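You operate a simulated robot arm through the tools that you are given. There is no shell and no other tool. Be economical: measure what you need, move in short steps, check, and stop when the job is done.

You run a simulated two-armed robot. Do the job below in one go: nothing can be reset, and whatever is moved stays where it is left.

JOB
Take the green-capped tube and leave it in the inside of the grey order tray. Take the short carton on the middle shelf of the parts rack and put it away on the low shelf of the cable table. Put the battery pack marked "half" from the start of the roller track on the blue lane and the battery pack labelled "flat" on the gap in the carton stack. Put the little box on the red tile. Put the spares box that says "clips" from the clear end of the packing bench on the green tile. Open the wide drawer. Any order will do. Set down upright: short carton, battery pack, spares box.
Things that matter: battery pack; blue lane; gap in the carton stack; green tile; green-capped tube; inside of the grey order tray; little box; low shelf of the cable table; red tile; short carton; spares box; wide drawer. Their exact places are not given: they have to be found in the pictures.

Only the result counts: the job must be done as asked and must still hold three seconds after the hand-in. Knocking over, shifting, dropping, spilling or breaking anything else fails it.

ROBOT AND FRAMES
Two 7-joint arms with fingered hands on one trunk, on a base that drives. Base frame: it is fixed to the floor where the robot stands at the start and does not move with it; the origin is under the middle of the robot, x ahead of it, y to its left, z up; the surface under the hand at the start is at about z = 0.9. Readings come in m, degrees, newtons and seconds.
The left shoulder is at the start at [0.059, 0.174, 1.065], the right one opposite. With the tool pointing down near the work surface each hand reaches from about 0.28 to 0.74 m from the robot's upright axis, wherever it stands, measured 20 degrees to its own side. Places, roughly: battery pack [-3.75, -9.75, 1]; blue lane (39x21 cm) [-2.72, -9.92, 0.88]; gap in the carton stack (18x18 cm) [-2.16, -9.58, 0.48]; green tile (18x18x3 cm) [-5.1, -9.7, 0.9]; green-capped tube [0.5, 0, 1.75]; inside of the grey order tray (23x28 cm) [0.54, 0.18, 0.9]; little box [-4, -9.75, 1]; low shelf of the cable table [0.6, -1.4, 0.3]; red tile (18x18x3 cm) [-6, -8, 0.9]; short carton [0.75, 0, 1]; spares box [-5.5, -9.75, 1]; wide drawer [-6, -7.6, 0.7]. Payload 3.8 kg a hand.
The tool frame of a hand sits at the grasp point between the pads (the TCP): z along the fingers, y along the line on which they close. The tips reach 0.026 m beyond it. The gripper opens to 0.132 m. The gripper's body begins 0.073 m behind the TCP. The gripper is a hand of 3 fingers: y runs from the thumb to the fingers, the wrist lies at [0, 0, -0.224] in the tool frame, and closing takes about 1.5 s.
Orientation is that of the tool frame in the base frame, as a unit quaternion [x, y, z, w]. With the fingers straight down and closing along the base's y, the tool's x points along the base's -x, its y along +y and its z along -z.

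CONTROLS
- The arms move only by the tool jog_arm. It takes "left_series", "right_series" or both (then of equal length, played together; a hand with none holds still); each is one flat list of numbers, 6 for each row, row after row: the shift along the tool's x, y, z in units of 300 mm (1.0 is 300 mm), then the turn, a rotation vector about the tool's x, y, z in units of 90 degrees (1.0 is 90 degrees). In form: [dx, dy, dz, rx, ry, rz, dx, dy, dz, rx, ry, rz, ...]. A call has 1 to 12 rows; each row is the pose to reach, as a shift and turn from the pose commanded when the call began, along the tool's axes at that moment. "left_gripper" and "right_gripper" are, for a hand that has rows, the gripper command, from -1 (fully open) to 1 (shut), values between in proportion, set as the call begins (left out, the last holds). A call with a number of a shift or a turn outside -1 to 1 is refused whole. A row lasts 0.2 s, in which the tool goes at most 0.05 m and 8.6 degrees; a call with a longer step from one row to the next is refused whole, and so is a gripper value outside its range. Where a pose cannot be reached the arm comes as near as it can. A force on the tool above 40 N (or 10 N above the force at the start of the call, whichever is more), or a blocked arm, ends the call early, and 0.2 s more pass. Each finger travels about 0.108 m/s and halts on what it meets, pressing with about 23 N; the grip force reading is that of the motor and also rises with nothing between the fingers. The clock runs only during rows and for 0.2 s after the last one: add rows that repeat a pose to give the fingers time. The reply holds the time, the measured pose of the TCP, the force on the tool along the base axes, the opening and the grip force, in the units named above and with some noise, with the torque about the TCP (base axes, N m) and any sound that the robot's microphone picked up.
- Cameras (640 x 400 px; columns grow to the right, rows downward): "scene" is now at [0.158, 0.0216, 1.0272]; the picture's right is [0.14, -0.99, 0.00], its down [0.43, 0.06, -0.90] and it looks along [0.89, 0.13, 0.44] (base axes); focal length 214 px, centre (320, 200). "left" rides on the left gripper at [-0.062, 0.003, -0.092] in its tool frame; the picture's right is [-0.05, -1.00, 0.00], its down [0.83, -0.04, -0.56] and it looks along [0.55, -0.03, 0.83] (tool axes); focal length 230 px, centre (320, 200). "right" rides on the right gripper at [0.062, 0.003, -0.092] in its tool frame; the picture's right is [-0.05, 1.00, 0.00], its down [-0.83, -0.04, -0.55] and it looks along [-0.55, -0.03, 0.83] (tool axes); focal length 230 px, centre (320, 200).
- snapshot(camera): a new picture of that camera. No time passes.
- raise_lower(by): slides the trunk up (or, below 0, down) by that many m; the arms and the scene camera ride with it, the base frame stays. It gives what a move gives, with no picture.
- roll_base(legs): drives the robot by 1 to 6 legs, each [ahead, left, turn to the left] in m, m and degrees, along the robot's own axes; the way and the turn of a leg run together, so that a leg with both is an arc; at most 1.5 m and 180 degrees a leg. The arms and the cameras ride along, it lands a little off, and it stops where it bumps. It gives what a move gives.
- preshape(shape, hand): the hand has 3 fingers and takes this shape, open, in about a second: jaw (thumb against the fingers, like two jaws); tri (thumb and two fingers); tip (a fingertip pinch); poke (one finger out to press); point (the index stretched); flat (the hand flat); cup (the hand cupped); fist (a fist). The gripper value then closes the fingers along that shape, each until it touches; the sizes above hold for jaw. It gives what a move gives, with no picture.
- turn_head(pan, tilt): turns the head with the scene camera to pan (to the left, within 60 degrees either way) and tilt (down, from -29 to 69), counted from straight ahead of the robot. It gives what a move gives.
- point_at(camera, pixels): for up to 12 pixels [column, row] of the newest picture of that camera ("zoom" is the newest enlarged one), the place [x, y, z] in the base frame of the surface seen there, good to about 0.002 m, but the place of the scene camera against the robot may be out by one fixed shift of up to 0.025 m in any direction. No time passes.
- close_up(camera, box): a new picture of the part [left, top, right, bottom] of that camera's present view, enlarged. No time passes.
- close_job(): hands the job in; it is judged then, once.

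Keep the steps short. Do not move on a guess: measure, check each grasp and each placing, and mend mistakes. In all there are 131 turns and 142 pictures (those below and enlarged ones count). Leave the grippers open and the arms clear of the work at the hand-in unless told otherwise, and finish with a single line.

The tools are called after ">>>" as name(argument=value, ...) on one line, values as JSON. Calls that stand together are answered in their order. jog_arm: Moves the arms, as the interface text tells. Its arguments: {"type":"object","properties":{"left_series":{"type":"array","items":{"type":"number"}},"left_gripper":{"type":"number"},"right_series":{"type":"array","items":{"type":"number"}},"right_gripper":{"type":"number"}},"required":[]} The other tools are called the same way: raise_lower (by) slides the trunk up or down; preshape (shape, hand) gives the hand a shape; roll_base (legs) drives the base; turn_head (pan, tilt) turns the head that bears the scene camera; snapshot (camera) takes a picture; point_at (camera, pixels) gives the place of the surface under pixels of a picture; close_up (camera, box) takes an enlarged picture of a part of a camera's view; close_job () hands the job in.

At the start:

```text
clock: 0.0
left_position: [0.4012, 0.1787, 0.9996]
left_tool_rot: [0.0, 1.0, 0.0, 0.0]
left_ft_force: [-0.4, 0.2, -0.2]
left_wrist_torque: [-0.02, -0.03, -0.01]
left_grip_width: 0.1318
left_gripper_force: 0.0
left_shape: jaw
right_position: [0.3995, -0.1828, 1.001]
right_tool_rot: [0.001, 1.0, 0.0, 0.001]
right_ft_force: [0.1, 0.1, -0.6]
right_wrist_torque: [0.01, 0.02, -0.01]
right_grip_width: 0.1318
right_gripper_force: 0.1
right_shape: jaw
trunk travel left (down, up): [-0.375, 0.107]
robot x, y, heading: [-0.0016, -0.0016, -0.0]
head pan, tilt: [8.2, -26.0]
```

scene: 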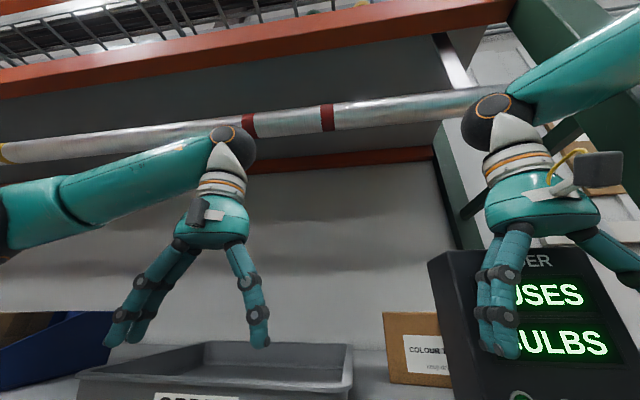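
right: 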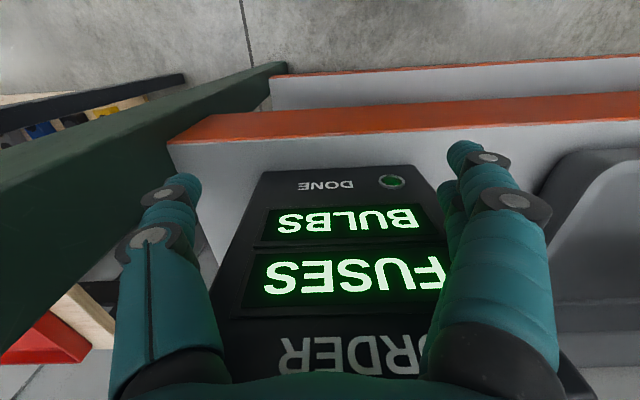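
left: 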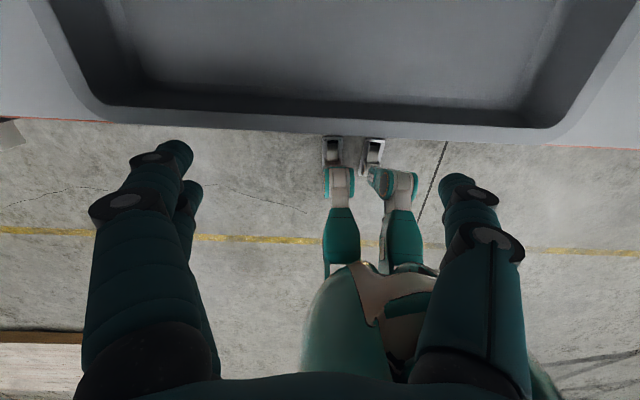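

I see the rack ahead with the grey tray at the bottom. I'll look around first, starting with the head level.

>>> turn_head(pan=0, tilt=20)

>>> snapshot(camera="scene")

```text
clock: 1.1
left_position: [0.4014, 0.1791, 0.9992]
left_tool_rot: [0.0, 1.0, -0.001, 0.0]
left_ft_force: [0.4, 0.0, 0.3]
left_wrist_torque: [-0.03, 0.02, -0.03]
left_grip_width: 0.1321
left_gripper_force: 0.0
left_shape: jaw
right_position: [0.3999, -0.1825, 1.0009]
right_tool_rot: [0.002, 1.0, -0.001, 0.002]
right_ft_force: [0.2, -0.1, -0.7]
right_wrist_torque: [0.02, 0.0, 0.0]
right_grip_width: 0.1317
right_gripper_force: 0.1
right_shape: jaw
trunk travel left (down, up): [-0.375, 0.107]
robot x, y, heading: [0.0011, -0.0019, 0.2]
head pan, tilt: [0.0, 20.0]
```

```text
138 pictures are left
```

scene: 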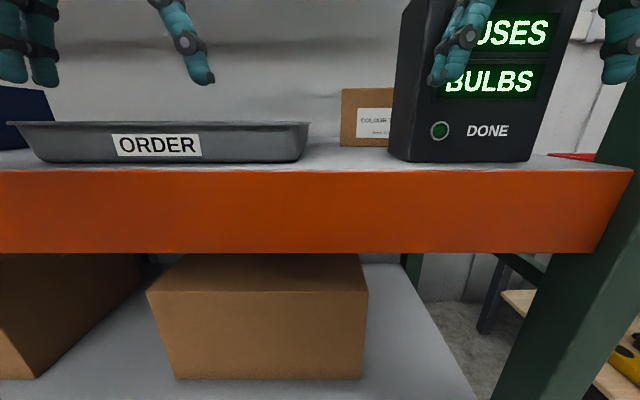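

The tray, the short carton and an order display are on the shelf at 0.9. I'll measure them, then look up for the tube.

>>> point_at(camera="scene", pixels=[[350, 92], [385, 92], [345, 143], [385, 143], [30, 158], [300, 158], [160, 165], [305, 125], [20, 125], [440, 131], [395, 155], [525, 158]])

>>> close_up(camera="scene", box=[320, 70, 480, 170])

>>> turn_head(pan=0, tilt=-29)

>>> snapshot(camera="scene")

```text
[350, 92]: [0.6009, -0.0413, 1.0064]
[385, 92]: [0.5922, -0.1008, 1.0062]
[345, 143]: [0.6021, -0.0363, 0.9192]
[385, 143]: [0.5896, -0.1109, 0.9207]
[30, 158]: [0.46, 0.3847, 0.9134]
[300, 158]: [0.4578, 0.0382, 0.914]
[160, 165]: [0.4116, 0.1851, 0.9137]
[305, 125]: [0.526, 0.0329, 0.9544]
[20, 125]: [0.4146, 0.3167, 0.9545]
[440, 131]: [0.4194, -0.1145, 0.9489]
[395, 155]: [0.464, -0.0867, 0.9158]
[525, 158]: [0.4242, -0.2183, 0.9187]
```

```text
4.00 times, centred on (400, 120) of scene
```

zoom: 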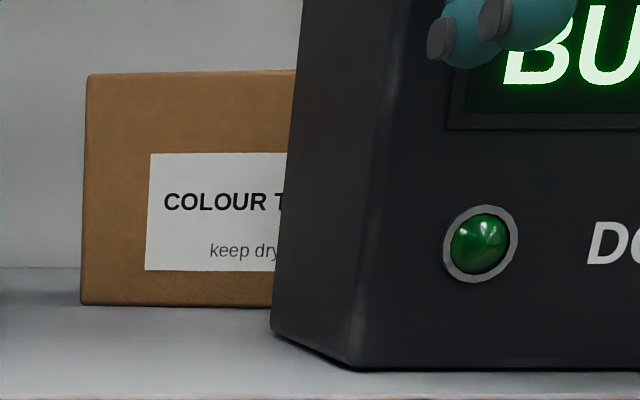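

```text
clock: 2.3
left_position: [0.4008, 0.1804, 1.0004]
left_tool_rot: [0.0, 1.0, 0.001, 0.0]
left_ft_force: [0.4, 0.0, -0.2]
left_wrist_torque: [-0.04, -0.03, -0.02]
left_grip_width: 0.1319
left_gripper_force: 0.1
left_shape: jaw
right_position: [0.4, -0.1818, 1.0007]
right_tool_rot: [0.001, 1.0, 0.0, 0.001]
right_ft_force: [0.4, -0.3, 0.7]
right_wrist_torque: [0.02, 0.02, -0.01]
right_grip_width: 0.132
right_gripper_force: 0.3
right_shape: jaw
trunk travel left (down, up): [-0.375, 0.107]
robot x, y, heading: [0.0015, -0.0017, 0.3]
head pan, tilt: [0.0, -28.6]
```

```text
136 pictures are left
```

scene: 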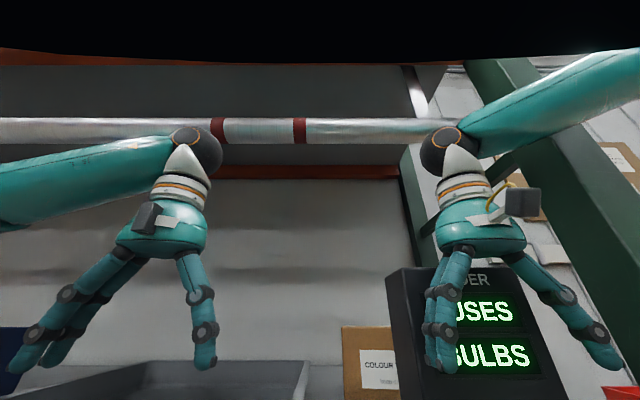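

A silver pipe with red bands spans high up. I'll measure it and the shelf behind it.

>>> point_at(camera="scene", pixels=[[100, 130], [215, 130], [300, 130], [380, 128], [100, 95], [300, 95], [300, 170], [300, 225], [80, 58], [300, 62], [420, 80], [300, 20]])

>>> turn_head(pan=40, tilt=-20)

>>> snapshot(camera="scene")

>>> turn_head(pan=-45, tilt=-10)

>>> snapshot(camera="scene")

```text
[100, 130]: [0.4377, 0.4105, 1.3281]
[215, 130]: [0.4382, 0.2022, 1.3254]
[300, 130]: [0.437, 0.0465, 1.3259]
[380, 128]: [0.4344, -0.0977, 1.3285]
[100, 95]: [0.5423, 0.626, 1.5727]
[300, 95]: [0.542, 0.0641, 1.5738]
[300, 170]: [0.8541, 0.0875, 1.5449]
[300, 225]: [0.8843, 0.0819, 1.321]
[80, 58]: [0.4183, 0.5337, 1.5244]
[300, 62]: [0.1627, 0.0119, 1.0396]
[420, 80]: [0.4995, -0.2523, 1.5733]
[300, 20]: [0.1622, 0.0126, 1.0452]
```

```text
clock: 3.4
left_position: [0.4017, 0.1792, 1.0002]
left_tool_rot: [0.0, 1.0, 0.0, 0.0]
left_ft_force: [0.2, 0.3, 0.4]
left_wrist_torque: [-0.01, -0.02, 0.0]
left_grip_width: 0.1322
left_gripper_force: 0.1
left_shape: jaw
right_position: [0.4003, -0.1823, 1.0]
right_tool_rot: [0.0, 1.0, 0.001, 0.0]
right_ft_force: [0.3, 0.7, -0.4]
right_wrist_torque: [0.0, -0.01, -0.03]
right_grip_width: 0.1316
right_gripper_force: 0.0
right_shape: jaw
trunk travel left (down, up): [-0.375, 0.107]
robot x, y, heading: [-0.002, -0.0007, 0.0]
head pan, tilt: [40.0, -20.0]
```

```text
135 pictures are left
```

scene: 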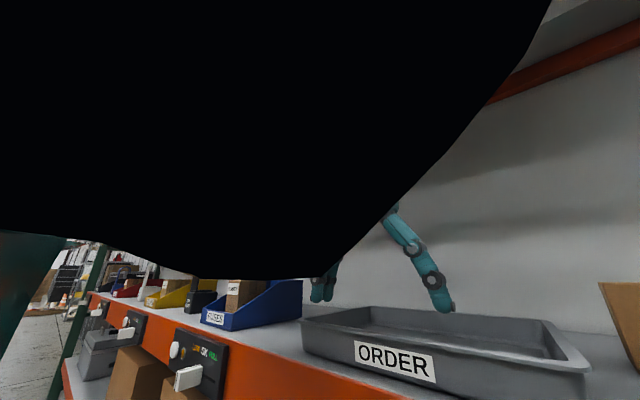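

```text
clock: 5.0
left_position: [0.4004, 0.1789, 1.0008]
left_tool_rot: [0.0, 1.0, -0.001, 0.0]
left_ft_force: [0.0, 0.1, 0.6]
left_wrist_torque: [0.01, 0.03, -0.03]
left_grip_width: 0.132
left_gripper_force: 0.1
left_shape: jaw
right_position: [0.3995, -0.1823, 1.0002]
right_tool_rot: [0.001, 1.0, 0.0, 0.0]
right_ft_force: [-0.4, -0.5, -0.2]
right_wrist_torque: [0.01, -0.01, -0.02]
right_grip_width: 0.1317
right_gripper_force: 0.0
right_shape: jaw
trunk travel left (down, up): [-0.375, 0.107]
robot x, y, heading: [0.0002, -0.0005, 0.1]
head pan, tilt: [-45.0, -10.0]
```

```text
134 pictures are left
```

scene: 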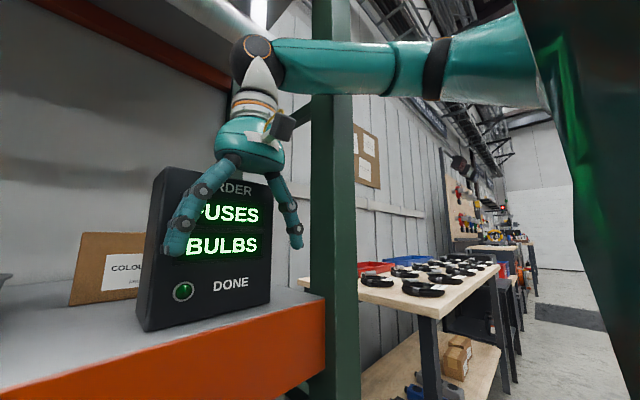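

Nothing of the tube yet; it must be on the top deck. I'll raise the trunk and back off to look up.

>>> roll_base(legs=[[-0.7, 0, 0]])

>>> raise_lower(by=0.107)

>>> turn_head(pan=0, tilt=-20)

>>> snapshot(camera="scene")

```text
clock: 8.8
left_position: [-0.3091, 0.1782, 0.9998]
left_tool_rot: [0.0, 1.0, -0.001, -0.001]
left_ft_force: [0.5, 0.8, -0.9]
left_wrist_torque: [0.03, -0.01, -0.06]
left_grip_width: 0.1322
left_gripper_force: 0.0
left_shape: jaw
right_position: [-0.3115, -0.1825, 1.0016]
right_tool_rot: [0.002, 1.0, -0.001, 0.001]
right_ft_force: [0.6, -1.1, -0.4]
right_wrist_torque: [-0.04, 0.01, 0.01]
right_grip_width: 0.1319
right_gripper_force: 0.1
right_shape: jaw
trunk travel left (down, up): [-0.375, 0.107]
robot x, y, heading: [-0.708, -0.0009, 0.0]
head pan, tilt: [-45.0, -10.0]
```

```text
clock: 10.2
left_position: [-0.3082, 0.1789, 1.1062]
left_tool_rot: [0.0, 1.0, 0.001, -0.001]
left_ft_force: [0.0, 0.5, -0.5]
left_wrist_torque: [-0.01, -0.02, 0.0]
left_grip_width: 0.1319
left_gripper_force: 0.0
left_shape: jaw
right_position: [-0.3203, -0.1828, 1.1345]
right_tool_rot: [0.001, 0.999, 0.001, 0.038]
right_ft_force: [0.6, -0.2, -0.1]
right_wrist_torque: [0.01, 0.0, 0.03]
right_grip_width: 0.1319
right_gripper_force: 0.1
right_shape: jaw
trunk travel left (down, up): [-0.482, 0.0]
robot x, y, heading: [-0.7079, -0.0017, -0.0]
head pan, tilt: [-45.0, -10.0]
```

```text
clock: 11.4
left_position: [-0.3088, 0.1788, 1.1074]
left_tool_rot: [0.001, 1.0, -0.001, -0.001]
left_ft_force: [-0.3, 0.5, 0.4]
left_wrist_torque: [-0.01, -0.02, 0.01]
left_grip_width: 0.1321
left_gripper_force: 0.0
left_shape: jaw
right_position: [-0.3204, -0.1818, 1.1357]
right_tool_rot: [0.0, 0.999, 0.0, 0.039]
right_ft_force: [-0.1, 0.1, 0.1]
right_wrist_torque: [0.01, 0.0, 0.0]
right_grip_width: 0.1319
right_gripper_force: 0.1
right_shape: jaw
trunk travel left (down, up): [-0.482, 0.0]
robot x, y, heading: [-0.7069, -0.0001, -0.1]
head pan, tilt: [0.0, -20.0]
```

```text
133 pictures are left
```

scene: 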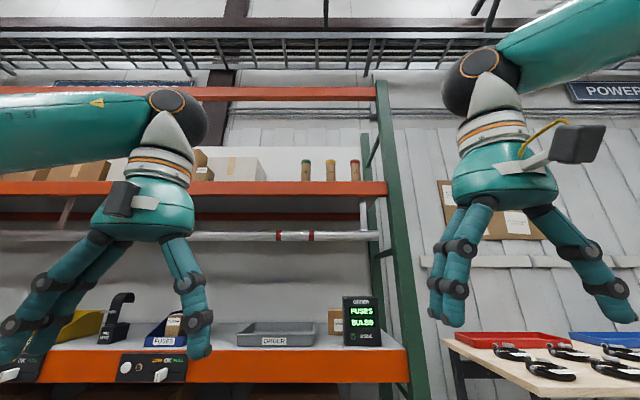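

Three capped tubes stand on the upper shelf around (305-355, 170). Zoom in.

>>> close_up(camera="scene", box=[200, 140, 400, 265])

>>> close_up(camera="scene", box=[285, 150, 375, 206])

>>> point_at(camera="zoom", pixels=[[143, 90], [143, 150], [143, 205], [323, 90], [323, 200], [500, 200], [50, 230], [250, 230], [450, 230], [143, 240], [143, 270], [143, 320]])

```text
3.20 times, centred on (300, 202) of scene
```

zoom: 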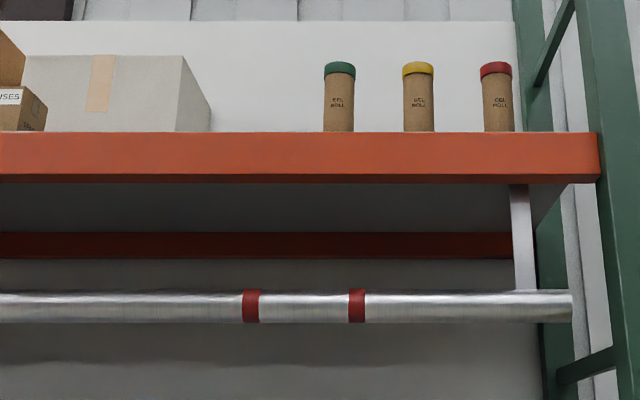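

```text
7.11 times, centred on (330, 178) of scene
```

zoom: 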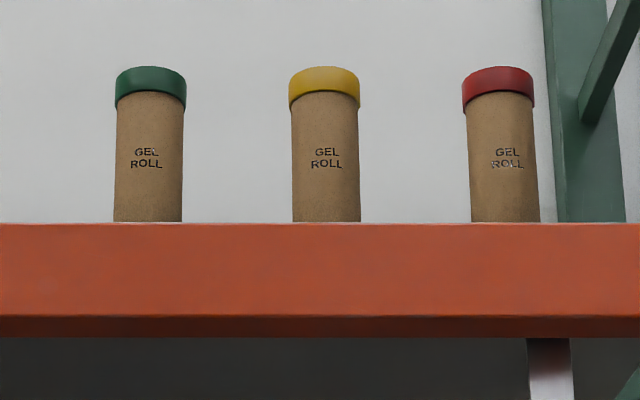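

```text
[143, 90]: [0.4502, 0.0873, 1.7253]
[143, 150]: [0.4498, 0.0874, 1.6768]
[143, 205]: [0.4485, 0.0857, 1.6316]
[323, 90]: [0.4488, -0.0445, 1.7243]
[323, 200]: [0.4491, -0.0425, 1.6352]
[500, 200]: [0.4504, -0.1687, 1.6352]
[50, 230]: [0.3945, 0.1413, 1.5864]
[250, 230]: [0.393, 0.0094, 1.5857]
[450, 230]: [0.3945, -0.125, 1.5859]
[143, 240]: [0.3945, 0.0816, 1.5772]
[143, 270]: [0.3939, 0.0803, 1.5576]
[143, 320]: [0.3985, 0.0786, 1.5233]
```

The green-capped tube's front face is at x≈0.450, y≈0.087, with the cap top near 1.74 and the shelf top near 1.59. I'll bring the left hand up with the fingers pitched horizontally forward.

>>> jog_arm(left_series=[-0.009, -0.014, -0.0909, 0, -0.0909, 0, -0.018, -0.027, -0.1818, 0, -0.1818, 0, -0.027, -0.041, -0.2727, 0, -0.2727, 0, -0.036, -0.055, -0.3636, 0, -0.3636, 0, -0.045, -0.068, -0.4545, 0, -0.4545, 0, -0.055, -0.082, -0.5455, 0, -0.5455, 0, -0.064, -0.095, -0.6364, 0, -0.6364, 0, -0.073, -0.109, -0.7273, 0, -0.7273, 0, -0.082, -0.123, -0.8182, 0, -0.8182, 0, -0.091, -0.136, -0.9091, 0, -0.9091, 0, -0.1, -0.15, -1, 0, -1, 0, -0.1, -0.15, -1, 0, -1, 0])

>>> snapshot(camera="scene")

```text
clock: 14.0
left_position: [-0.2781, 0.1329, 1.4057]
left_tool_rot: [0.0, 0.706, 0.0, 0.708]
left_ft_force: [0.1, -0.2, -0.7]
left_wrist_torque: [0.02, 0.01, 0.02]
left_grip_width: 0.1323
left_gripper_force: 0.0
left_shape: jaw
right_position: [-0.3211, -0.1834, 1.1356]
right_tool_rot: [0.001, 0.999, 0.001, 0.039]
right_ft_force: [0.8, -0.4, 0.1]
right_wrist_torque: [-0.01, -0.02, 0.01]
right_grip_width: 0.132
right_gripper_force: 0.0
right_shape: jaw
trunk travel left (down, up): [-0.482, 0.0]
robot x, y, heading: [-0.7145, 0.0018, 0.0]
head pan, tilt: [0.0, -20.0]
```

```text
130 pictures are left
```

scene: 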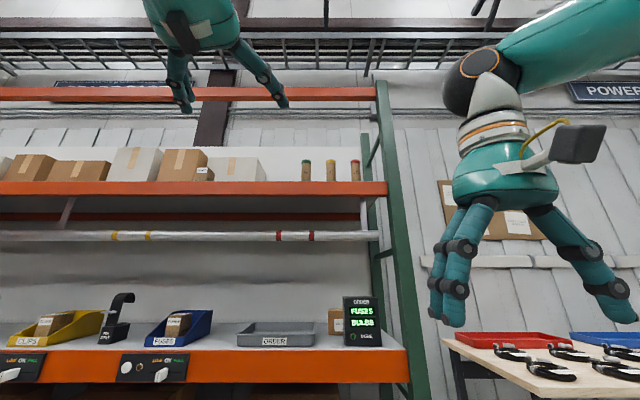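

Good. The hand is now level; raising it to z≈1.70.

>>> jog_arm(left_series=[-0.14, -0.022, 0.014, 0, 0, 0, -0.28, -0.044, 0.028, 0, 0, 0, -0.42, -0.066, 0.042, 0, 0, 0, -0.56, -0.088, 0.056, 0, 0, 0, -0.7, -0.11, 0.07, 0, 0, 0, -0.84, -0.132, 0.084, 0, 0, 0, -0.98, -0.153, 0.1, 0, 0, 0, -0.98, -0.153, 0.1, 0, 0, 0])

>>> snapshot(camera="left")

```text
clock: 15.8
left_position: [-0.2478, 0.0892, 1.7001]
left_tool_rot: [0.0, 0.707, 0.0, 0.707]
left_ft_force: [-0.3, 0.7, -0.2]
left_wrist_torque: [0.01, 0.02, 0.01]
left_grip_width: 0.1318
left_gripper_force: 0.0
left_shape: jaw
right_position: [-0.3206, -0.1826, 1.1358]
right_tool_rot: [0.001, 0.999, 0.001, 0.038]
right_ft_force: [0.4, 0.8, 0.6]
right_wrist_torque: [-0.04, 0.0, -0.02]
right_grip_width: 0.1317
right_gripper_force: 0.1
right_shape: jaw
trunk travel left (down, up): [-0.482, 0.0]
robot x, y, heading: [-0.7089, 0.0029, 0.0]
head pan, tilt: [0.0, -20.0]
```

```text
129 pictures are left
```

left: 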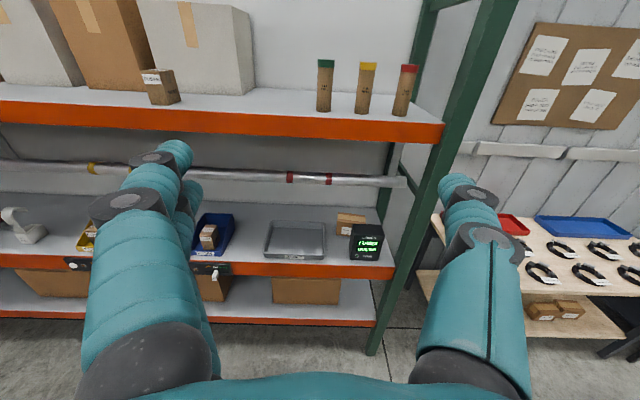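

The left camera sees everything. I'll measure the tube, shelf edge, tray and carton with it, since it has no fixed shift.

>>> close_up(camera="left", box=[300, 50, 440, 137])

>>> point_at(camera="left", pixels=[[325, 63], [323, 108], [324, 85], [365, 67], [365, 85], [330, 125], [200, 115], [352, 215], [345, 220], [350, 231], [295, 240], [300, 180]])

>>> close_up(camera="left", box=[250, 195, 400, 289])

```text
4.57 times, centred on (370, 94) of left
```

zoom: 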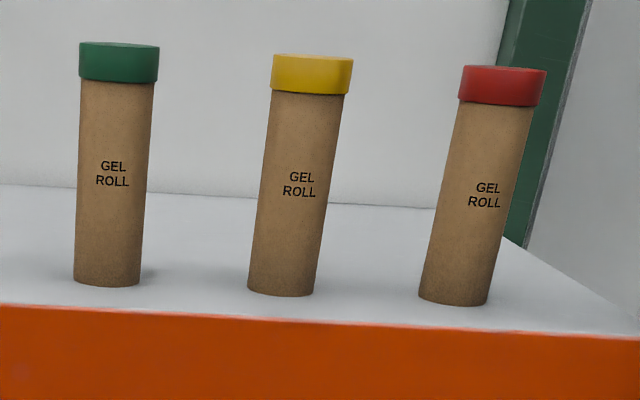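

```text
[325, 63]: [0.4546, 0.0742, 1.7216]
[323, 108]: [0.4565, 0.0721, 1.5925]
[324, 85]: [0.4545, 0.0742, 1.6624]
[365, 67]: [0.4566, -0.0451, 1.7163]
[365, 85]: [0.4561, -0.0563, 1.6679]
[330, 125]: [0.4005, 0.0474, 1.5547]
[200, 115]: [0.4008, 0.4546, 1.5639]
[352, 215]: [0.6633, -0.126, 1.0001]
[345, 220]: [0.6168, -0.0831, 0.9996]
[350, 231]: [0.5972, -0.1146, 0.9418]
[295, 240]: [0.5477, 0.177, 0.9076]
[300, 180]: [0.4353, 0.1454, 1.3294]
```

```text
4.26 times, centred on (325, 242) of left
```

zoom: 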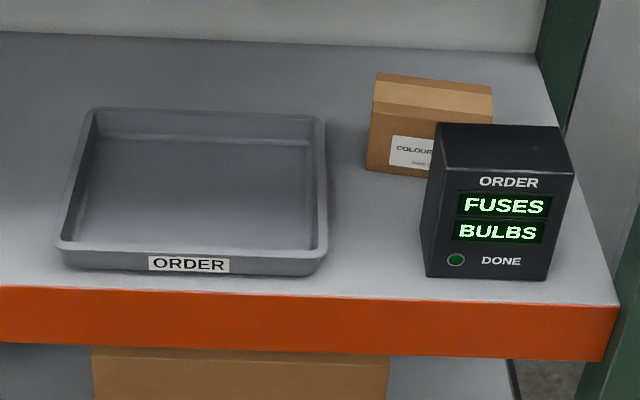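

Tube axis ≈ (0.480, 0.073), standing at z 1.590. I'll measure the carton on the zoom, then drive 0.6 ahead.

>>> point_at(camera="zoom", pixels=[[378, 76], [490, 90], [374, 104], [433, 118], [369, 166], [420, 174], [437, 128], [568, 155], [430, 272], [541, 277], [330, 120], [322, 240]])

>>> roll_base(legs=[[0.6, 0, 0]])

>>> snapshot(camera="left")

```text
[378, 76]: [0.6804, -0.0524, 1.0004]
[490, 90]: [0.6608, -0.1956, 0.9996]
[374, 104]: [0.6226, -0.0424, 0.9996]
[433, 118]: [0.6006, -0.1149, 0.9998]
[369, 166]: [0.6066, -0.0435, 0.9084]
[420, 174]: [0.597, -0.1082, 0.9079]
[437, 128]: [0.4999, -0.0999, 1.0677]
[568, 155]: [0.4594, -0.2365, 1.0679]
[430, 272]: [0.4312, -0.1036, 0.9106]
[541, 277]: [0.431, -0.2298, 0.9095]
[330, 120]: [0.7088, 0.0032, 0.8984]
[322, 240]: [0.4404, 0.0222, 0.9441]
```

```text
clock: 19.2
left_position: [0.3549, 0.0875, 1.7012]
left_tool_rot: [0.0, 0.707, -0.001, 0.708]
left_ft_force: [0.3, -0.6, -0.2]
left_wrist_torque: [0.0, -0.01, 0.02]
left_grip_width: 0.1321
left_gripper_force: 0.0
left_shape: jaw
right_position: [0.2834, -0.1838, 1.1359]
right_tool_rot: [0.002, 0.999, 0.001, 0.039]
right_ft_force: [-0.3, 0.0, -0.8]
right_wrist_torque: [0.04, -0.01, -0.02]
right_grip_width: 0.1319
right_gripper_force: 0.0
right_shape: jaw
trunk travel left (down, up): [-0.482, 0.0]
robot x, y, heading: [-0.1037, -0.0017, 0.0]
head pan, tilt: [0.0, -20.0]
```

```text
126 pictures are left
```

left: 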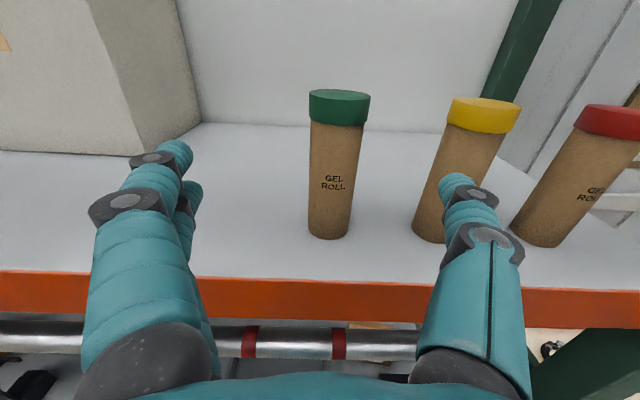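

Measure again up close: cap edge, tube body left/right edges and the yellow tube.

>>> point_at(camera="left", pixels=[[338, 118], [337, 132], [335, 160], [318, 160], [352, 160], [330, 230], [440, 180], [455, 160], [340, 95], [200, 250]])

```text
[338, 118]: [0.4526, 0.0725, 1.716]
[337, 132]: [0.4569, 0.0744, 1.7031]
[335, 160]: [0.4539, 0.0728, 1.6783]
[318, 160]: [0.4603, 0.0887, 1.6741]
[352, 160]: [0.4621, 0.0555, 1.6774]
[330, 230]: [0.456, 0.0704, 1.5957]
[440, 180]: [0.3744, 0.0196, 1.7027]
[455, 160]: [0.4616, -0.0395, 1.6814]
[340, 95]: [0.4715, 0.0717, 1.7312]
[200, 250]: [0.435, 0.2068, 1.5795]
```

Target TCP is (0.478, 0.072, 1.690). First sidestep with the fingers narrowed to 0.09, then go forward.

>>> jog_arm(left_series=[0.037, -0.052, 0.0, 0, 0, 0, 0.037, -0.052, 0.0, 0, 0, 0, 0.037, -0.052, 0.0, 0, 0, 0, 0.037, -0.052, 0.1, 0, 0, 0, 0.037, -0.052, 0.2, 0, 0, 0, 0.037, -0.052, 0.3, 0, 0, 0, 0.037, -0.052, 0.41, 0, 0, 0, 0.037, -0.052, 0.41, 0, 0, 0], left_gripper=-0.36)

>>> snapshot(camera="left")

```text
clock: 21.0
left_position: [0.4783, 0.0721, 1.6902]
left_tool_rot: [0.0, 0.706, -0.001, 0.708]
left_ft_force: [0.2, -0.9, 0.3]
left_wrist_torque: [-0.02, 0.0, 0.03]
left_grip_width: 0.09
left_gripper_force: 0.0
left_shape: jaw
right_position: [0.2826, -0.1828, 1.1359]
right_tool_rot: [0.001, 0.999, 0.0, 0.04]
right_ft_force: [0.2, -0.1, -0.8]
right_wrist_torque: [-0.03, -0.01, 0.02]
right_grip_width: 0.1316
right_gripper_force: 0.0
right_shape: jaw
trunk travel left (down, up): [-0.482, 0.0]
robot x, y, heading: [-0.1067, 0.0003, -0.1]
head pan, tilt: [0.0, -20.0]
```

```text
125 pictures are left
```

left: 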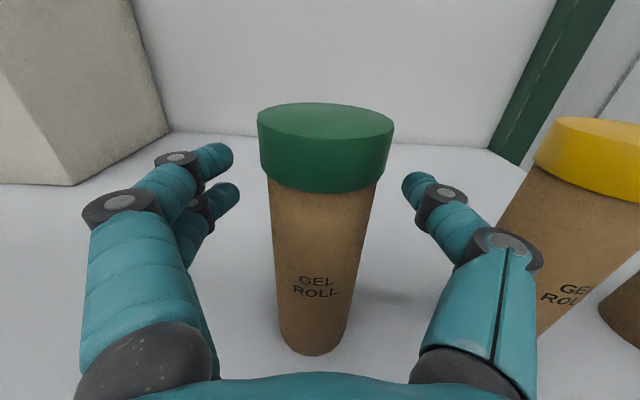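

Centred on the tube. Closing.

>>> jog_arm(left_series=[0, 0, 0, 0, 0, 0, 0, 0, 0, 0, 0, 0, 0, 0, 0, 0, 0, 0, 0, 0, 0, 0, 0, 0, 0, 0, 0, 0, 0, 0, 0, 0, 0, 0, 0, 0], left_gripper=1)

>>> snapshot(camera="left")

```text
clock: 22.4
left_position: [0.4785, 0.0715, 1.692]
left_tool_rot: [0.0, 0.707, -0.001, 0.708]
left_ft_force: [0.5, -1.2, 3.1]
left_wrist_torque: [-0.04, -0.04, 0.03]
left_grip_width: 0.0339
left_gripper_force: 23.3
left_shape: jaw
right_position: [0.2831, -0.1844, 1.135]
right_tool_rot: [0.003, 0.999, 0.001, 0.04]
right_ft_force: [-0.7, 0.4, -0.8]
right_wrist_torque: [0.01, 0.0, -0.03]
right_grip_width: 0.1321
right_gripper_force: 0.1
right_shape: jaw
trunk travel left (down, up): [-0.482, 0.0]
robot x, y, heading: [-0.1056, -0.0006, -0.1]
head pan, tilt: [0.0, -20.0]
```

```text
124 pictures are left
```

left: 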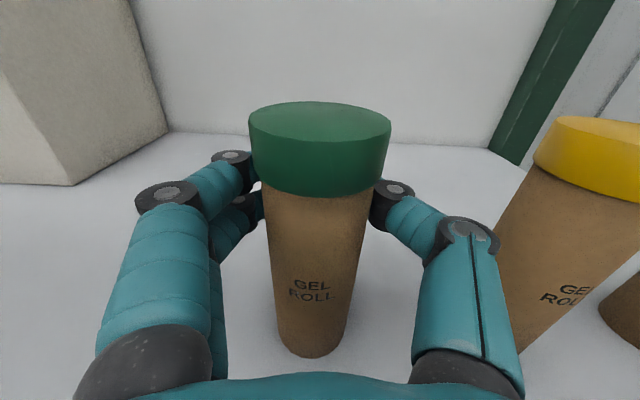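

Gripped (width 0.034, 23 N). Lift 6 cm and pull it back out of the shelf.

>>> jog_arm(left_series=[-0.07, 0, 0, 0, 0, 0, -0.14, 0, 0, 0, 0, 0, -0.2, 0, 0, 0, 0, 0, -0.2, 0, -0.12, 0, 0, 0, -0.2, 0, -0.25, 0, 0, 0, -0.2, 0, -0.4, 0, 0, 0, -0.2, 0, -0.5, 0, 0, 0, -0.2, 0, -0.5, 0, 0, 0])

>>> roll_base(legs=[[-0.4, 0, 0]])

>>> raise_lower(by=-0.2)

>>> snapshot(camera="left")

```text
clock: 24.2
left_position: [0.3295, 0.0746, 1.7516]
left_tool_rot: [-0.001, 0.708, -0.001, 0.706]
left_ft_force: [1.3, -0.1, -1.2]
left_wrist_torque: [0.0, 0.01, -0.02]
left_grip_width: 0.0332
left_gripper_force: 23.0
left_shape: jaw
left hand out of reach, approached as far as the arm can: row 2, 3, 4
right_position: [0.2844, -0.1838, 1.1344]
right_tool_rot: [0.002, 0.999, 0.001, 0.038]
right_ft_force: [-0.3, -0.3, -0.4]
right_wrist_torque: [-0.03, 0.02, 0.02]
right_grip_width: 0.1317
right_gripper_force: 0.0
right_shape: jaw
trunk travel left (down, up): [-0.482, 0.0]
robot x, y, heading: [-0.1052, -0.0037, -0.2]
head pan, tilt: [0.0, -20.0]
```

```text
clock: 26.7
left_position: [-0.0735, 0.0735, 1.7525]
left_tool_rot: [0.002, 0.708, -0.002, 0.706]
left_ft_force: [-0.2, -0.9, -2.1]
left_wrist_torque: [0.01, 0.01, 0.0]
left_grip_width: 0.0336
left_gripper_force: 23.2
left_shape: jaw
right_position: [-0.1205, -0.1844, 1.1344]
right_tool_rot: [0.003, 0.999, 0.001, 0.038]
right_ft_force: [-0.1, -0.4, -0.8]
right_wrist_torque: [-0.02, -0.01, -0.01]
right_grip_width: 0.1321
right_gripper_force: 0.0
right_shape: jaw
trunk travel left (down, up): [-0.482, 0.0]
robot x, y, heading: [-0.5089, 0.001, -0.5]
head pan, tilt: [0.0, -20.0]
```

```text
clock: 28.9
left_position: [0.0161, 0.0734, 1.4997]
left_tool_rot: [0.001, 0.752, -0.001, 0.659]
left_ft_force: [0.4, -0.3, -0.9]
left_wrist_torque: [-0.01, -0.05, 0.01]
left_grip_width: 0.0331
left_gripper_force: 22.8
left_shape: jaw
right_position: [-0.1215, -0.185, 0.9358]
right_tool_rot: [0.004, 0.999, -0.001, 0.04]
right_ft_force: [0.5, -1.0, 0.2]
right_wrist_torque: [0.0, 0.02, -0.04]
right_grip_width: 0.1318
right_gripper_force: 0.1
right_shape: jaw
trunk travel left (down, up): [-0.282, 0.2]
robot x, y, heading: [-0.5088, -0.0004, -0.3]
head pan, tilt: [0.0, -20.0]
```

```text
123 pictures are left
```

left: 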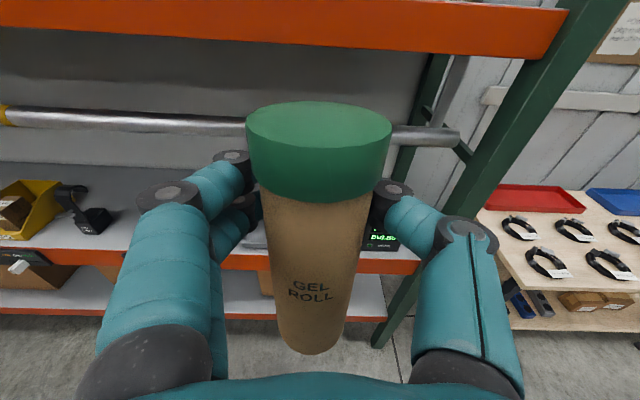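

The tube is held. The trunk slide pitched the hand 7.6°; I'll level it and lower it, moving left toward y≈0.17.

>>> jog_arm(left_series=[0.133, 0.048, 0.008, 0, -0.012, 0, 0.267, 0.095, 0.016, 0, -0.024, 0, 0.4, 0.143, 0.024, 0, -0.036, 0, 0.533, 0.19, 0.033, 0, -0.048, 0, 0.667, 0.238, 0.041, 0, -0.06, 0, 0.8, 0.286, 0.049, 0, -0.072, 0, 0.933, 0.333, 0.057, 0, -0.084, 0, 0.933, 0.333, 0.057, 0, -0.084, 0])

>>> jog_arm(left_series=[0.14, 0, 0, 0, 0, 0, 0.28, 0, 0, 0, 0, 0, 0.42, 0, 0, 0, 0, 0, 0.55, 0, 0, 0, 0, 0, 0.55, 0, 0, 0, 0, 0])

>>> snapshot(camera="left")

>>> snapshot(camera="scene")

```text
clock: 30.6
left_position: [-0.0017, 0.1733, 1.2192]
left_tool_rot: [0.002, 0.707, -0.001, 0.707]
left_ft_force: [0.0, 0.0, -0.8]
left_wrist_torque: [-0.04, 0.0, -0.01]
left_grip_width: 0.0327
left_gripper_force: 23.4
left_shape: jaw
right_position: [-0.1208, -0.1836, 0.9345]
right_tool_rot: [0.004, 0.999, 0.0, 0.039]
right_ft_force: [-0.5, -0.4, 0.5]
right_wrist_torque: [-0.02, 0.05, 0.0]
right_grip_width: 0.1318
right_gripper_force: 0.0
right_shape: jaw
trunk travel left (down, up): [-0.282, 0.2]
robot x, y, heading: [-0.5095, -0.0013, -0.5]
head pan, tilt: [0.0, -20.0]
```

```text
clock: 31.9
left_position: [0.0395, 0.1637, 1.0772]
left_tool_rot: [0.002, 0.708, -0.003, 0.707]
left_ft_force: [-0.1, -0.5, -2.4]
left_wrist_torque: [-0.01, -0.02, -0.01]
left_grip_width: 0.0324
left_gripper_force: 23.2
left_shape: jaw
left hand out of reach, approached as far as the arm can: row 2, 3, 4, 5
right_position: [-0.1203, -0.1834, 0.935]
right_tool_rot: [0.004, 0.999, 0.001, 0.038]
right_ft_force: [-0.1, -0.4, 0.2]
right_wrist_torque: [0.0, 0.02, -0.01]
right_grip_width: 0.1318
right_gripper_force: 0.1
right_shape: jaw
trunk travel left (down, up): [-0.282, 0.2]
robot x, y, heading: [-0.51, -0.0009, -0.2]
head pan, tilt: [0.0, -20.0]
```

```text
122 pictures are left
```

left: 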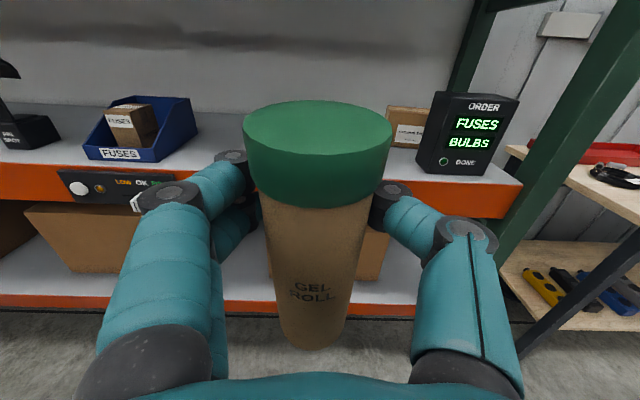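

```text
121 pictures are left
```

scene: 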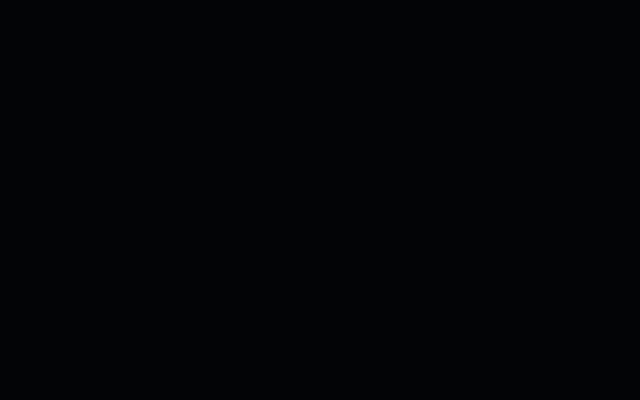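

The arm can't go lower at this reach, but z=1.077 clears the tray rim. I'll lift and retract the right hand clear of the shelf and display first, and raise the left slightly.

>>> jog_arm(right_series=[0.06, 0, -0.1, 0, 0, 0, 0.12, 0, -0.2, 0, 0, 0, 0.18, 0, -0.3, 0, 0, 0, 0.25, 0, -0.4, 0, 0, 0, 0.25, 0, -0.4, 0, 0, 0], left_series=[-0.02, 0, 0, 0, 0, 0, -0.04, 0, 0, 0, 0, 0, -0.06, 0, 0, 0, 0, 0, -0.06, 0, 0, 0, 0, 0, -0.06, 0, 0, 0, 0, 0])

>>> roll_base(legs=[[0.3, 0, 0]])

>>> snapshot(camera="left")

```text
clock: 33.0
left_position: [0.0382, 0.1627, 1.0966]
left_tool_rot: [0.002, 0.707, -0.002, 0.707]
left_ft_force: [-1.0, 0.2, -1.9]
left_wrist_torque: [0.0, -0.01, 0.02]
left_grip_width: 0.032
left_gripper_force: 23.3
left_shape: jaw
right_position: [-0.2049, -0.1839, 1.0496]
right_tool_rot: [0.004, 0.999, 0.0, 0.039]
right_ft_force: [-0.2, 0.8, -0.5]
right_wrist_torque: [-0.04, -0.04, 0.01]
right_grip_width: 0.1318
right_gripper_force: 0.0
right_shape: jaw
trunk travel left (down, up): [-0.282, 0.2]
robot x, y, heading: [-0.5096, -0.0013, -0.2]
head pan, tilt: [0.0, -20.0]
```

```text
clock: 35.1
left_position: [0.3407, 0.1626, 1.0961]
left_tool_rot: [0.001, 0.707, -0.001, 0.707]
left_ft_force: [-0.5, -0.6, -2.2]
left_wrist_torque: [-0.02, -0.01, -0.05]
left_grip_width: 0.0324
left_gripper_force: 22.8
left_shape: jaw
right_position: [0.0974, -0.1847, 1.0475]
right_tool_rot: [0.002, 0.999, 0.001, 0.038]
right_ft_force: [-0.8, 0.3, -0.7]
right_wrist_torque: [0.0, 0.01, 0.0]
right_grip_width: 0.1319
right_gripper_force: 0.1
right_shape: jaw
trunk travel left (down, up): [-0.282, 0.2]
robot x, y, heading: [-0.2071, 0.0026, -0.3]
head pan, tilt: [0.0, -20.0]
```

```text
120 pictures are left
```

left: 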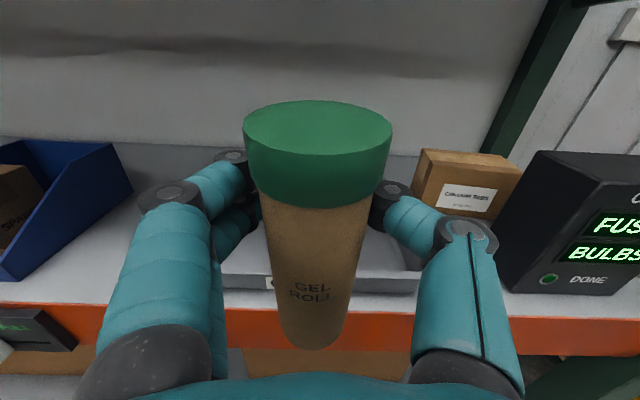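

Still held. Drive 0.19 more so the tube is over the tray.

>>> roll_base(legs=[[0.19, 0, 0]])

>>> snapshot(camera="left")

```text
clock: 36.7
left_position: [0.53, 0.1611, 1.0969]
left_tool_rot: [0.001, 0.707, -0.001, 0.707]
left_ft_force: [0.2, 0.0, -2.0]
left_wrist_torque: [0.02, -0.02, -0.03]
left_grip_width: 0.0324
left_gripper_force: 23.2
left_shape: jaw
right_position: [0.2873, -0.1843, 1.0477]
right_tool_rot: [0.003, 0.999, 0.0, 0.039]
right_ft_force: [0.0, 0.0, -0.7]
right_wrist_torque: [-0.03, -0.01, 0.01]
right_grip_width: 0.1319
right_gripper_force: 0.1
right_shape: jaw
trunk travel left (down, up): [-0.282, 0.2]
robot x, y, heading: [-0.0194, -0.0013, -0.1]
head pan, tilt: [0.0, -20.0]
```

```text
119 pictures are left
```

left: 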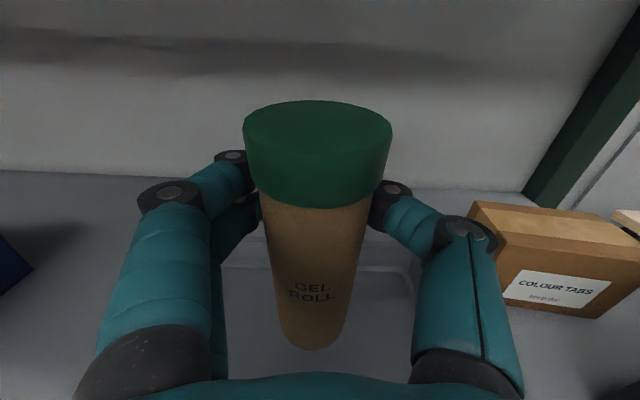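

Check that the tube bottom is inside the tray walls.

>>> point_at(camera="left", pixels=[[310, 345], [390, 300], [390, 245], [390, 270], [240, 320], [375, 350], [250, 250]])

>>> raise_lower(by=-0.065)

>>> snapshot(camera="left")

```text
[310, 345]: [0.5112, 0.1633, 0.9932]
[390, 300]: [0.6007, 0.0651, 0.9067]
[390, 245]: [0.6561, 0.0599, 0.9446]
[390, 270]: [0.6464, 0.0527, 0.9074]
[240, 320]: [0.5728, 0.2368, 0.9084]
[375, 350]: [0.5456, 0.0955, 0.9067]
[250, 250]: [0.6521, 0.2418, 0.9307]
```

```text
clock: 37.7
left_position: [0.5116, 0.1623, 1.0386]
left_tool_rot: [0.0, 0.704, 0.007, 0.71]
left_ft_force: [0.8, 0.2, -2.1]
left_wrist_torque: [-0.01, 0.04, -0.01]
left_grip_width: 0.0318
left_gripper_force: 23.1
left_shape: jaw
right_position: [0.2664, -0.1896, 0.9891]
right_tool_rot: [0.001, 0.999, 0.004, 0.05]
right_ft_force: [0.1, -0.2, 0.0]
right_wrist_torque: [-0.01, 0.0, 0.0]
right_grip_width: 0.1321
right_gripper_force: 0.1
right_shape: jaw
trunk travel left (down, up): [-0.217, 0.265]
robot x, y, heading: [-0.0201, 0.0004, -0.1]
head pan, tilt: [0.0, -20.0]
```

```text
118 pictures are left
```

left: 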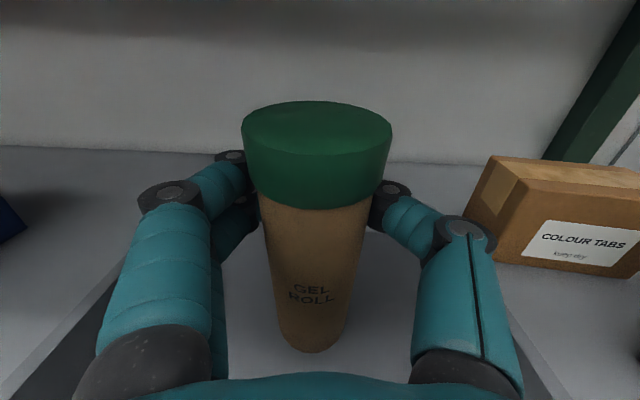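

Tube bottom is 0.10 below the TCP and the tray floor is at 0.907. Lower about 2.5 cm more.

>>> jog_arm(left_series=[0.04, 0, 0, 0, 0.004, 0, 0.08, 0, 0, 0, 0.006, 0, 0.085, 0, 0, 0, 0.006, 0, 0.085, 0, 0, 0, 0.006, 0])

>>> point_at(camera="left", pixels=[[310, 345]])

```text
clock: 38.7
left_position: [0.5332, 0.1532, 1.0111]
left_tool_rot: [0.003, 0.713, 0.002, 0.701]
left_ft_force: [-0.4, 0.5, -0.4]
left_wrist_torque: [-0.03, 0.0, -0.01]
left_grip_width: 0.0184
left_gripper_force: 22.7
left_shape: jaw
left hand out of reach, approached as far as the arm can: row 1, 2, 3, 4
right_position: [0.2755, -0.1908, 0.9851]
right_tool_rot: [0.004, 0.999, 0.003, 0.044]
right_ft_force: [-0.2, -0.4, 0.2]
right_wrist_torque: [-0.02, -0.01, -0.01]
right_grip_width: 0.1319
right_gripper_force: 0.1
right_shape: jaw
trunk travel left (down, up): [-0.217, 0.265]
robot x, y, heading: [-0.0171, -0.0006, -0.3]
head pan, tilt: [0.0, -20.0]
```

```text
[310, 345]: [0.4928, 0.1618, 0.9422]
```

The width dropped to 0.018; check whether the tube slipped.

>>> snapshot(camera="left")

```text
117 pictures are left
```

left: 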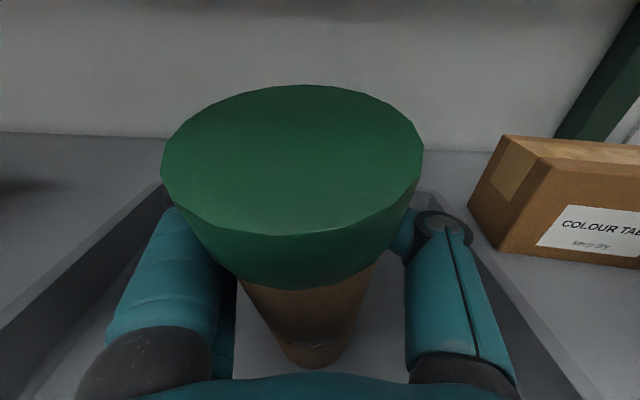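

>>> point_at(camera="left", pixels=[[300, 90], [300, 160], [300, 225], [300, 270], [180, 160], [410, 160], [300, 300], [305, 350], [80, 350], [450, 330], [500, 360], [250, 370]])

>>> turn_head(pan=20, tilt=10)

>>> snapshot(camera="scene")

```text
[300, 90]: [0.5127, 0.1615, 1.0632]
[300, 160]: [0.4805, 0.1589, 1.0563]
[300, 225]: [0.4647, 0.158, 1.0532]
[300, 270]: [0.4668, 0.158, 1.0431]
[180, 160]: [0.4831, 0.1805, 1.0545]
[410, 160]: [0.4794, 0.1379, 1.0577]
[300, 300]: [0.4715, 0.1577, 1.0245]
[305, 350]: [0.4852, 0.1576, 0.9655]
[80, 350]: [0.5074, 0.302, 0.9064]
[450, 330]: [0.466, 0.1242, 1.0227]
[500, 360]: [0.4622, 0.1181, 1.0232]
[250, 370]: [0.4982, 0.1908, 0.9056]
```

```text
clock: 39.6
left_position: [0.5317, 0.1543, 1.0128]
left_tool_rot: [0.003, 0.713, 0.001, 0.702]
left_ft_force: [0.1, -0.3, 0.3]
left_wrist_torque: [0.02, 0.0, 0.02]
left_grip_width: 0.0185
left_gripper_force: 23.0
left_shape: jaw
right_position: [0.2763, -0.1913, 0.9852]
right_tool_rot: [0.003, 0.999, 0.002, 0.045]
right_ft_force: [0.8, -0.2, 0.6]
right_wrist_torque: [-0.01, -0.03, 0.01]
right_grip_width: 0.132
right_gripper_force: 0.1
right_shape: jaw
trunk travel left (down, up): [-0.217, 0.265]
robot x, y, heading: [-0.0151, -0.0028, -0.2]
head pan, tilt: [20.0, 10.0]
```

```text
116 pictures are left
```

scene: 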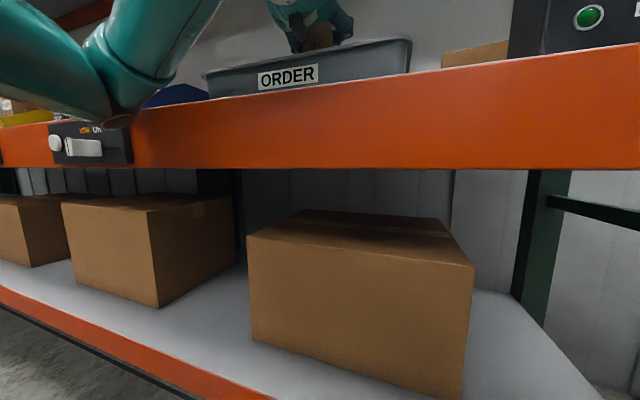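

The tube already rests on the tray floor (weight gone from the hand), leaning about 12° back on the palm. That is within its stable angle. Open gently.

>>> jog_arm(left_series=[0, 0, 0, 0, 0, 0, 0, 0, 0, 0, 0, 0, 0, 0, 0, 0, 0, 0], left_gripper=0.3)

>>> snapshot(camera="left")

```text
clock: 40.5
left_position: [0.5319, 0.154, 1.0129]
left_tool_rot: [0.003, 0.712, 0.001, 0.702]
left_ft_force: [0.5, 0.3, -0.2]
left_wrist_torque: [-0.01, 0.02, 0.01]
left_grip_width: 0.0456
left_gripper_force: 0.1
left_shape: jaw
right_position: [0.276, -0.1912, 0.9863]
right_tool_rot: [0.003, 0.999, 0.003, 0.044]
right_ft_force: [-0.1, 0.0, 0.2]
right_wrist_torque: [-0.01, 0.01, -0.03]
right_grip_width: 0.1319
right_gripper_force: 0.1
right_shape: jaw
trunk travel left (down, up): [-0.217, 0.265]
robot x, y, heading: [-0.0167, -0.0003, -0.1]
head pan, tilt: [20.0, 10.0]
```

```text
115 pictures are left
```

left: 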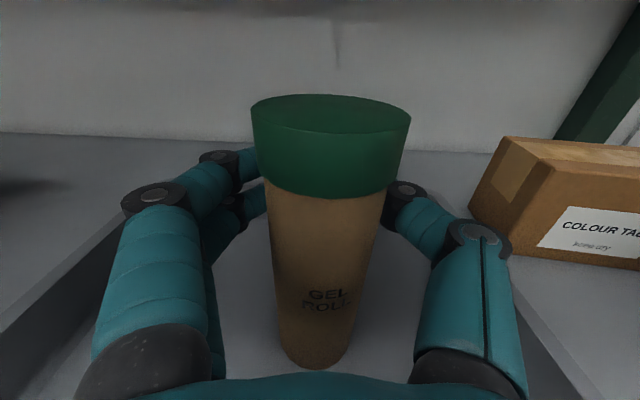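

The tube rocked upright. Open fully and back the base straight out.

>>> jog_arm(left_series=[0, 0, 0, 0, 0, 0, 0, 0, 0, 0, 0, 0, 0, 0, 0, 0, 0, 0, 0, 0, 0, 0, 0, 0], left_gripper=-0.7)

>>> snapshot(camera="left")

```text
clock: 41.5
left_position: [0.5327, 0.1545, 1.013]
left_tool_rot: [0.004, 0.713, 0.001, 0.701]
left_ft_force: [0.3, 0.1, 0.9]
left_wrist_torque: [-0.01, 0.02, 0.01]
left_grip_width: 0.1119
left_gripper_force: 0.1
left_shape: jaw
right_position: [0.2759, -0.1886, 0.9855]
right_tool_rot: [0.003, 0.999, 0.003, 0.045]
right_ft_force: [0.4, -0.1, 0.3]
right_wrist_torque: [0.02, 0.02, -0.05]
right_grip_width: 0.1317
right_gripper_force: 0.0
right_shape: jaw
trunk travel left (down, up): [-0.217, 0.265]
robot x, y, heading: [-0.0213, -0.0028, -0.2]
head pan, tilt: [20.0, 10.0]
```

```text
114 pictures are left
```

left: 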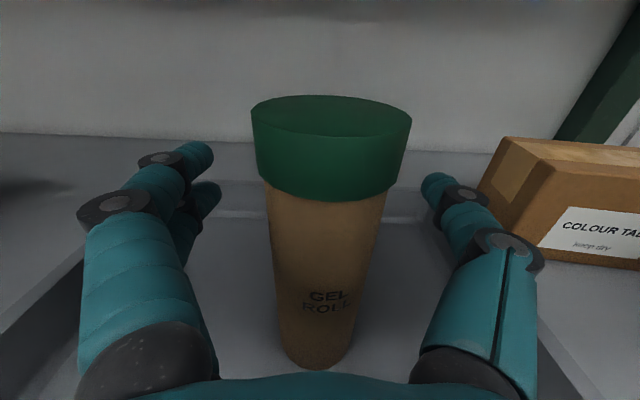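

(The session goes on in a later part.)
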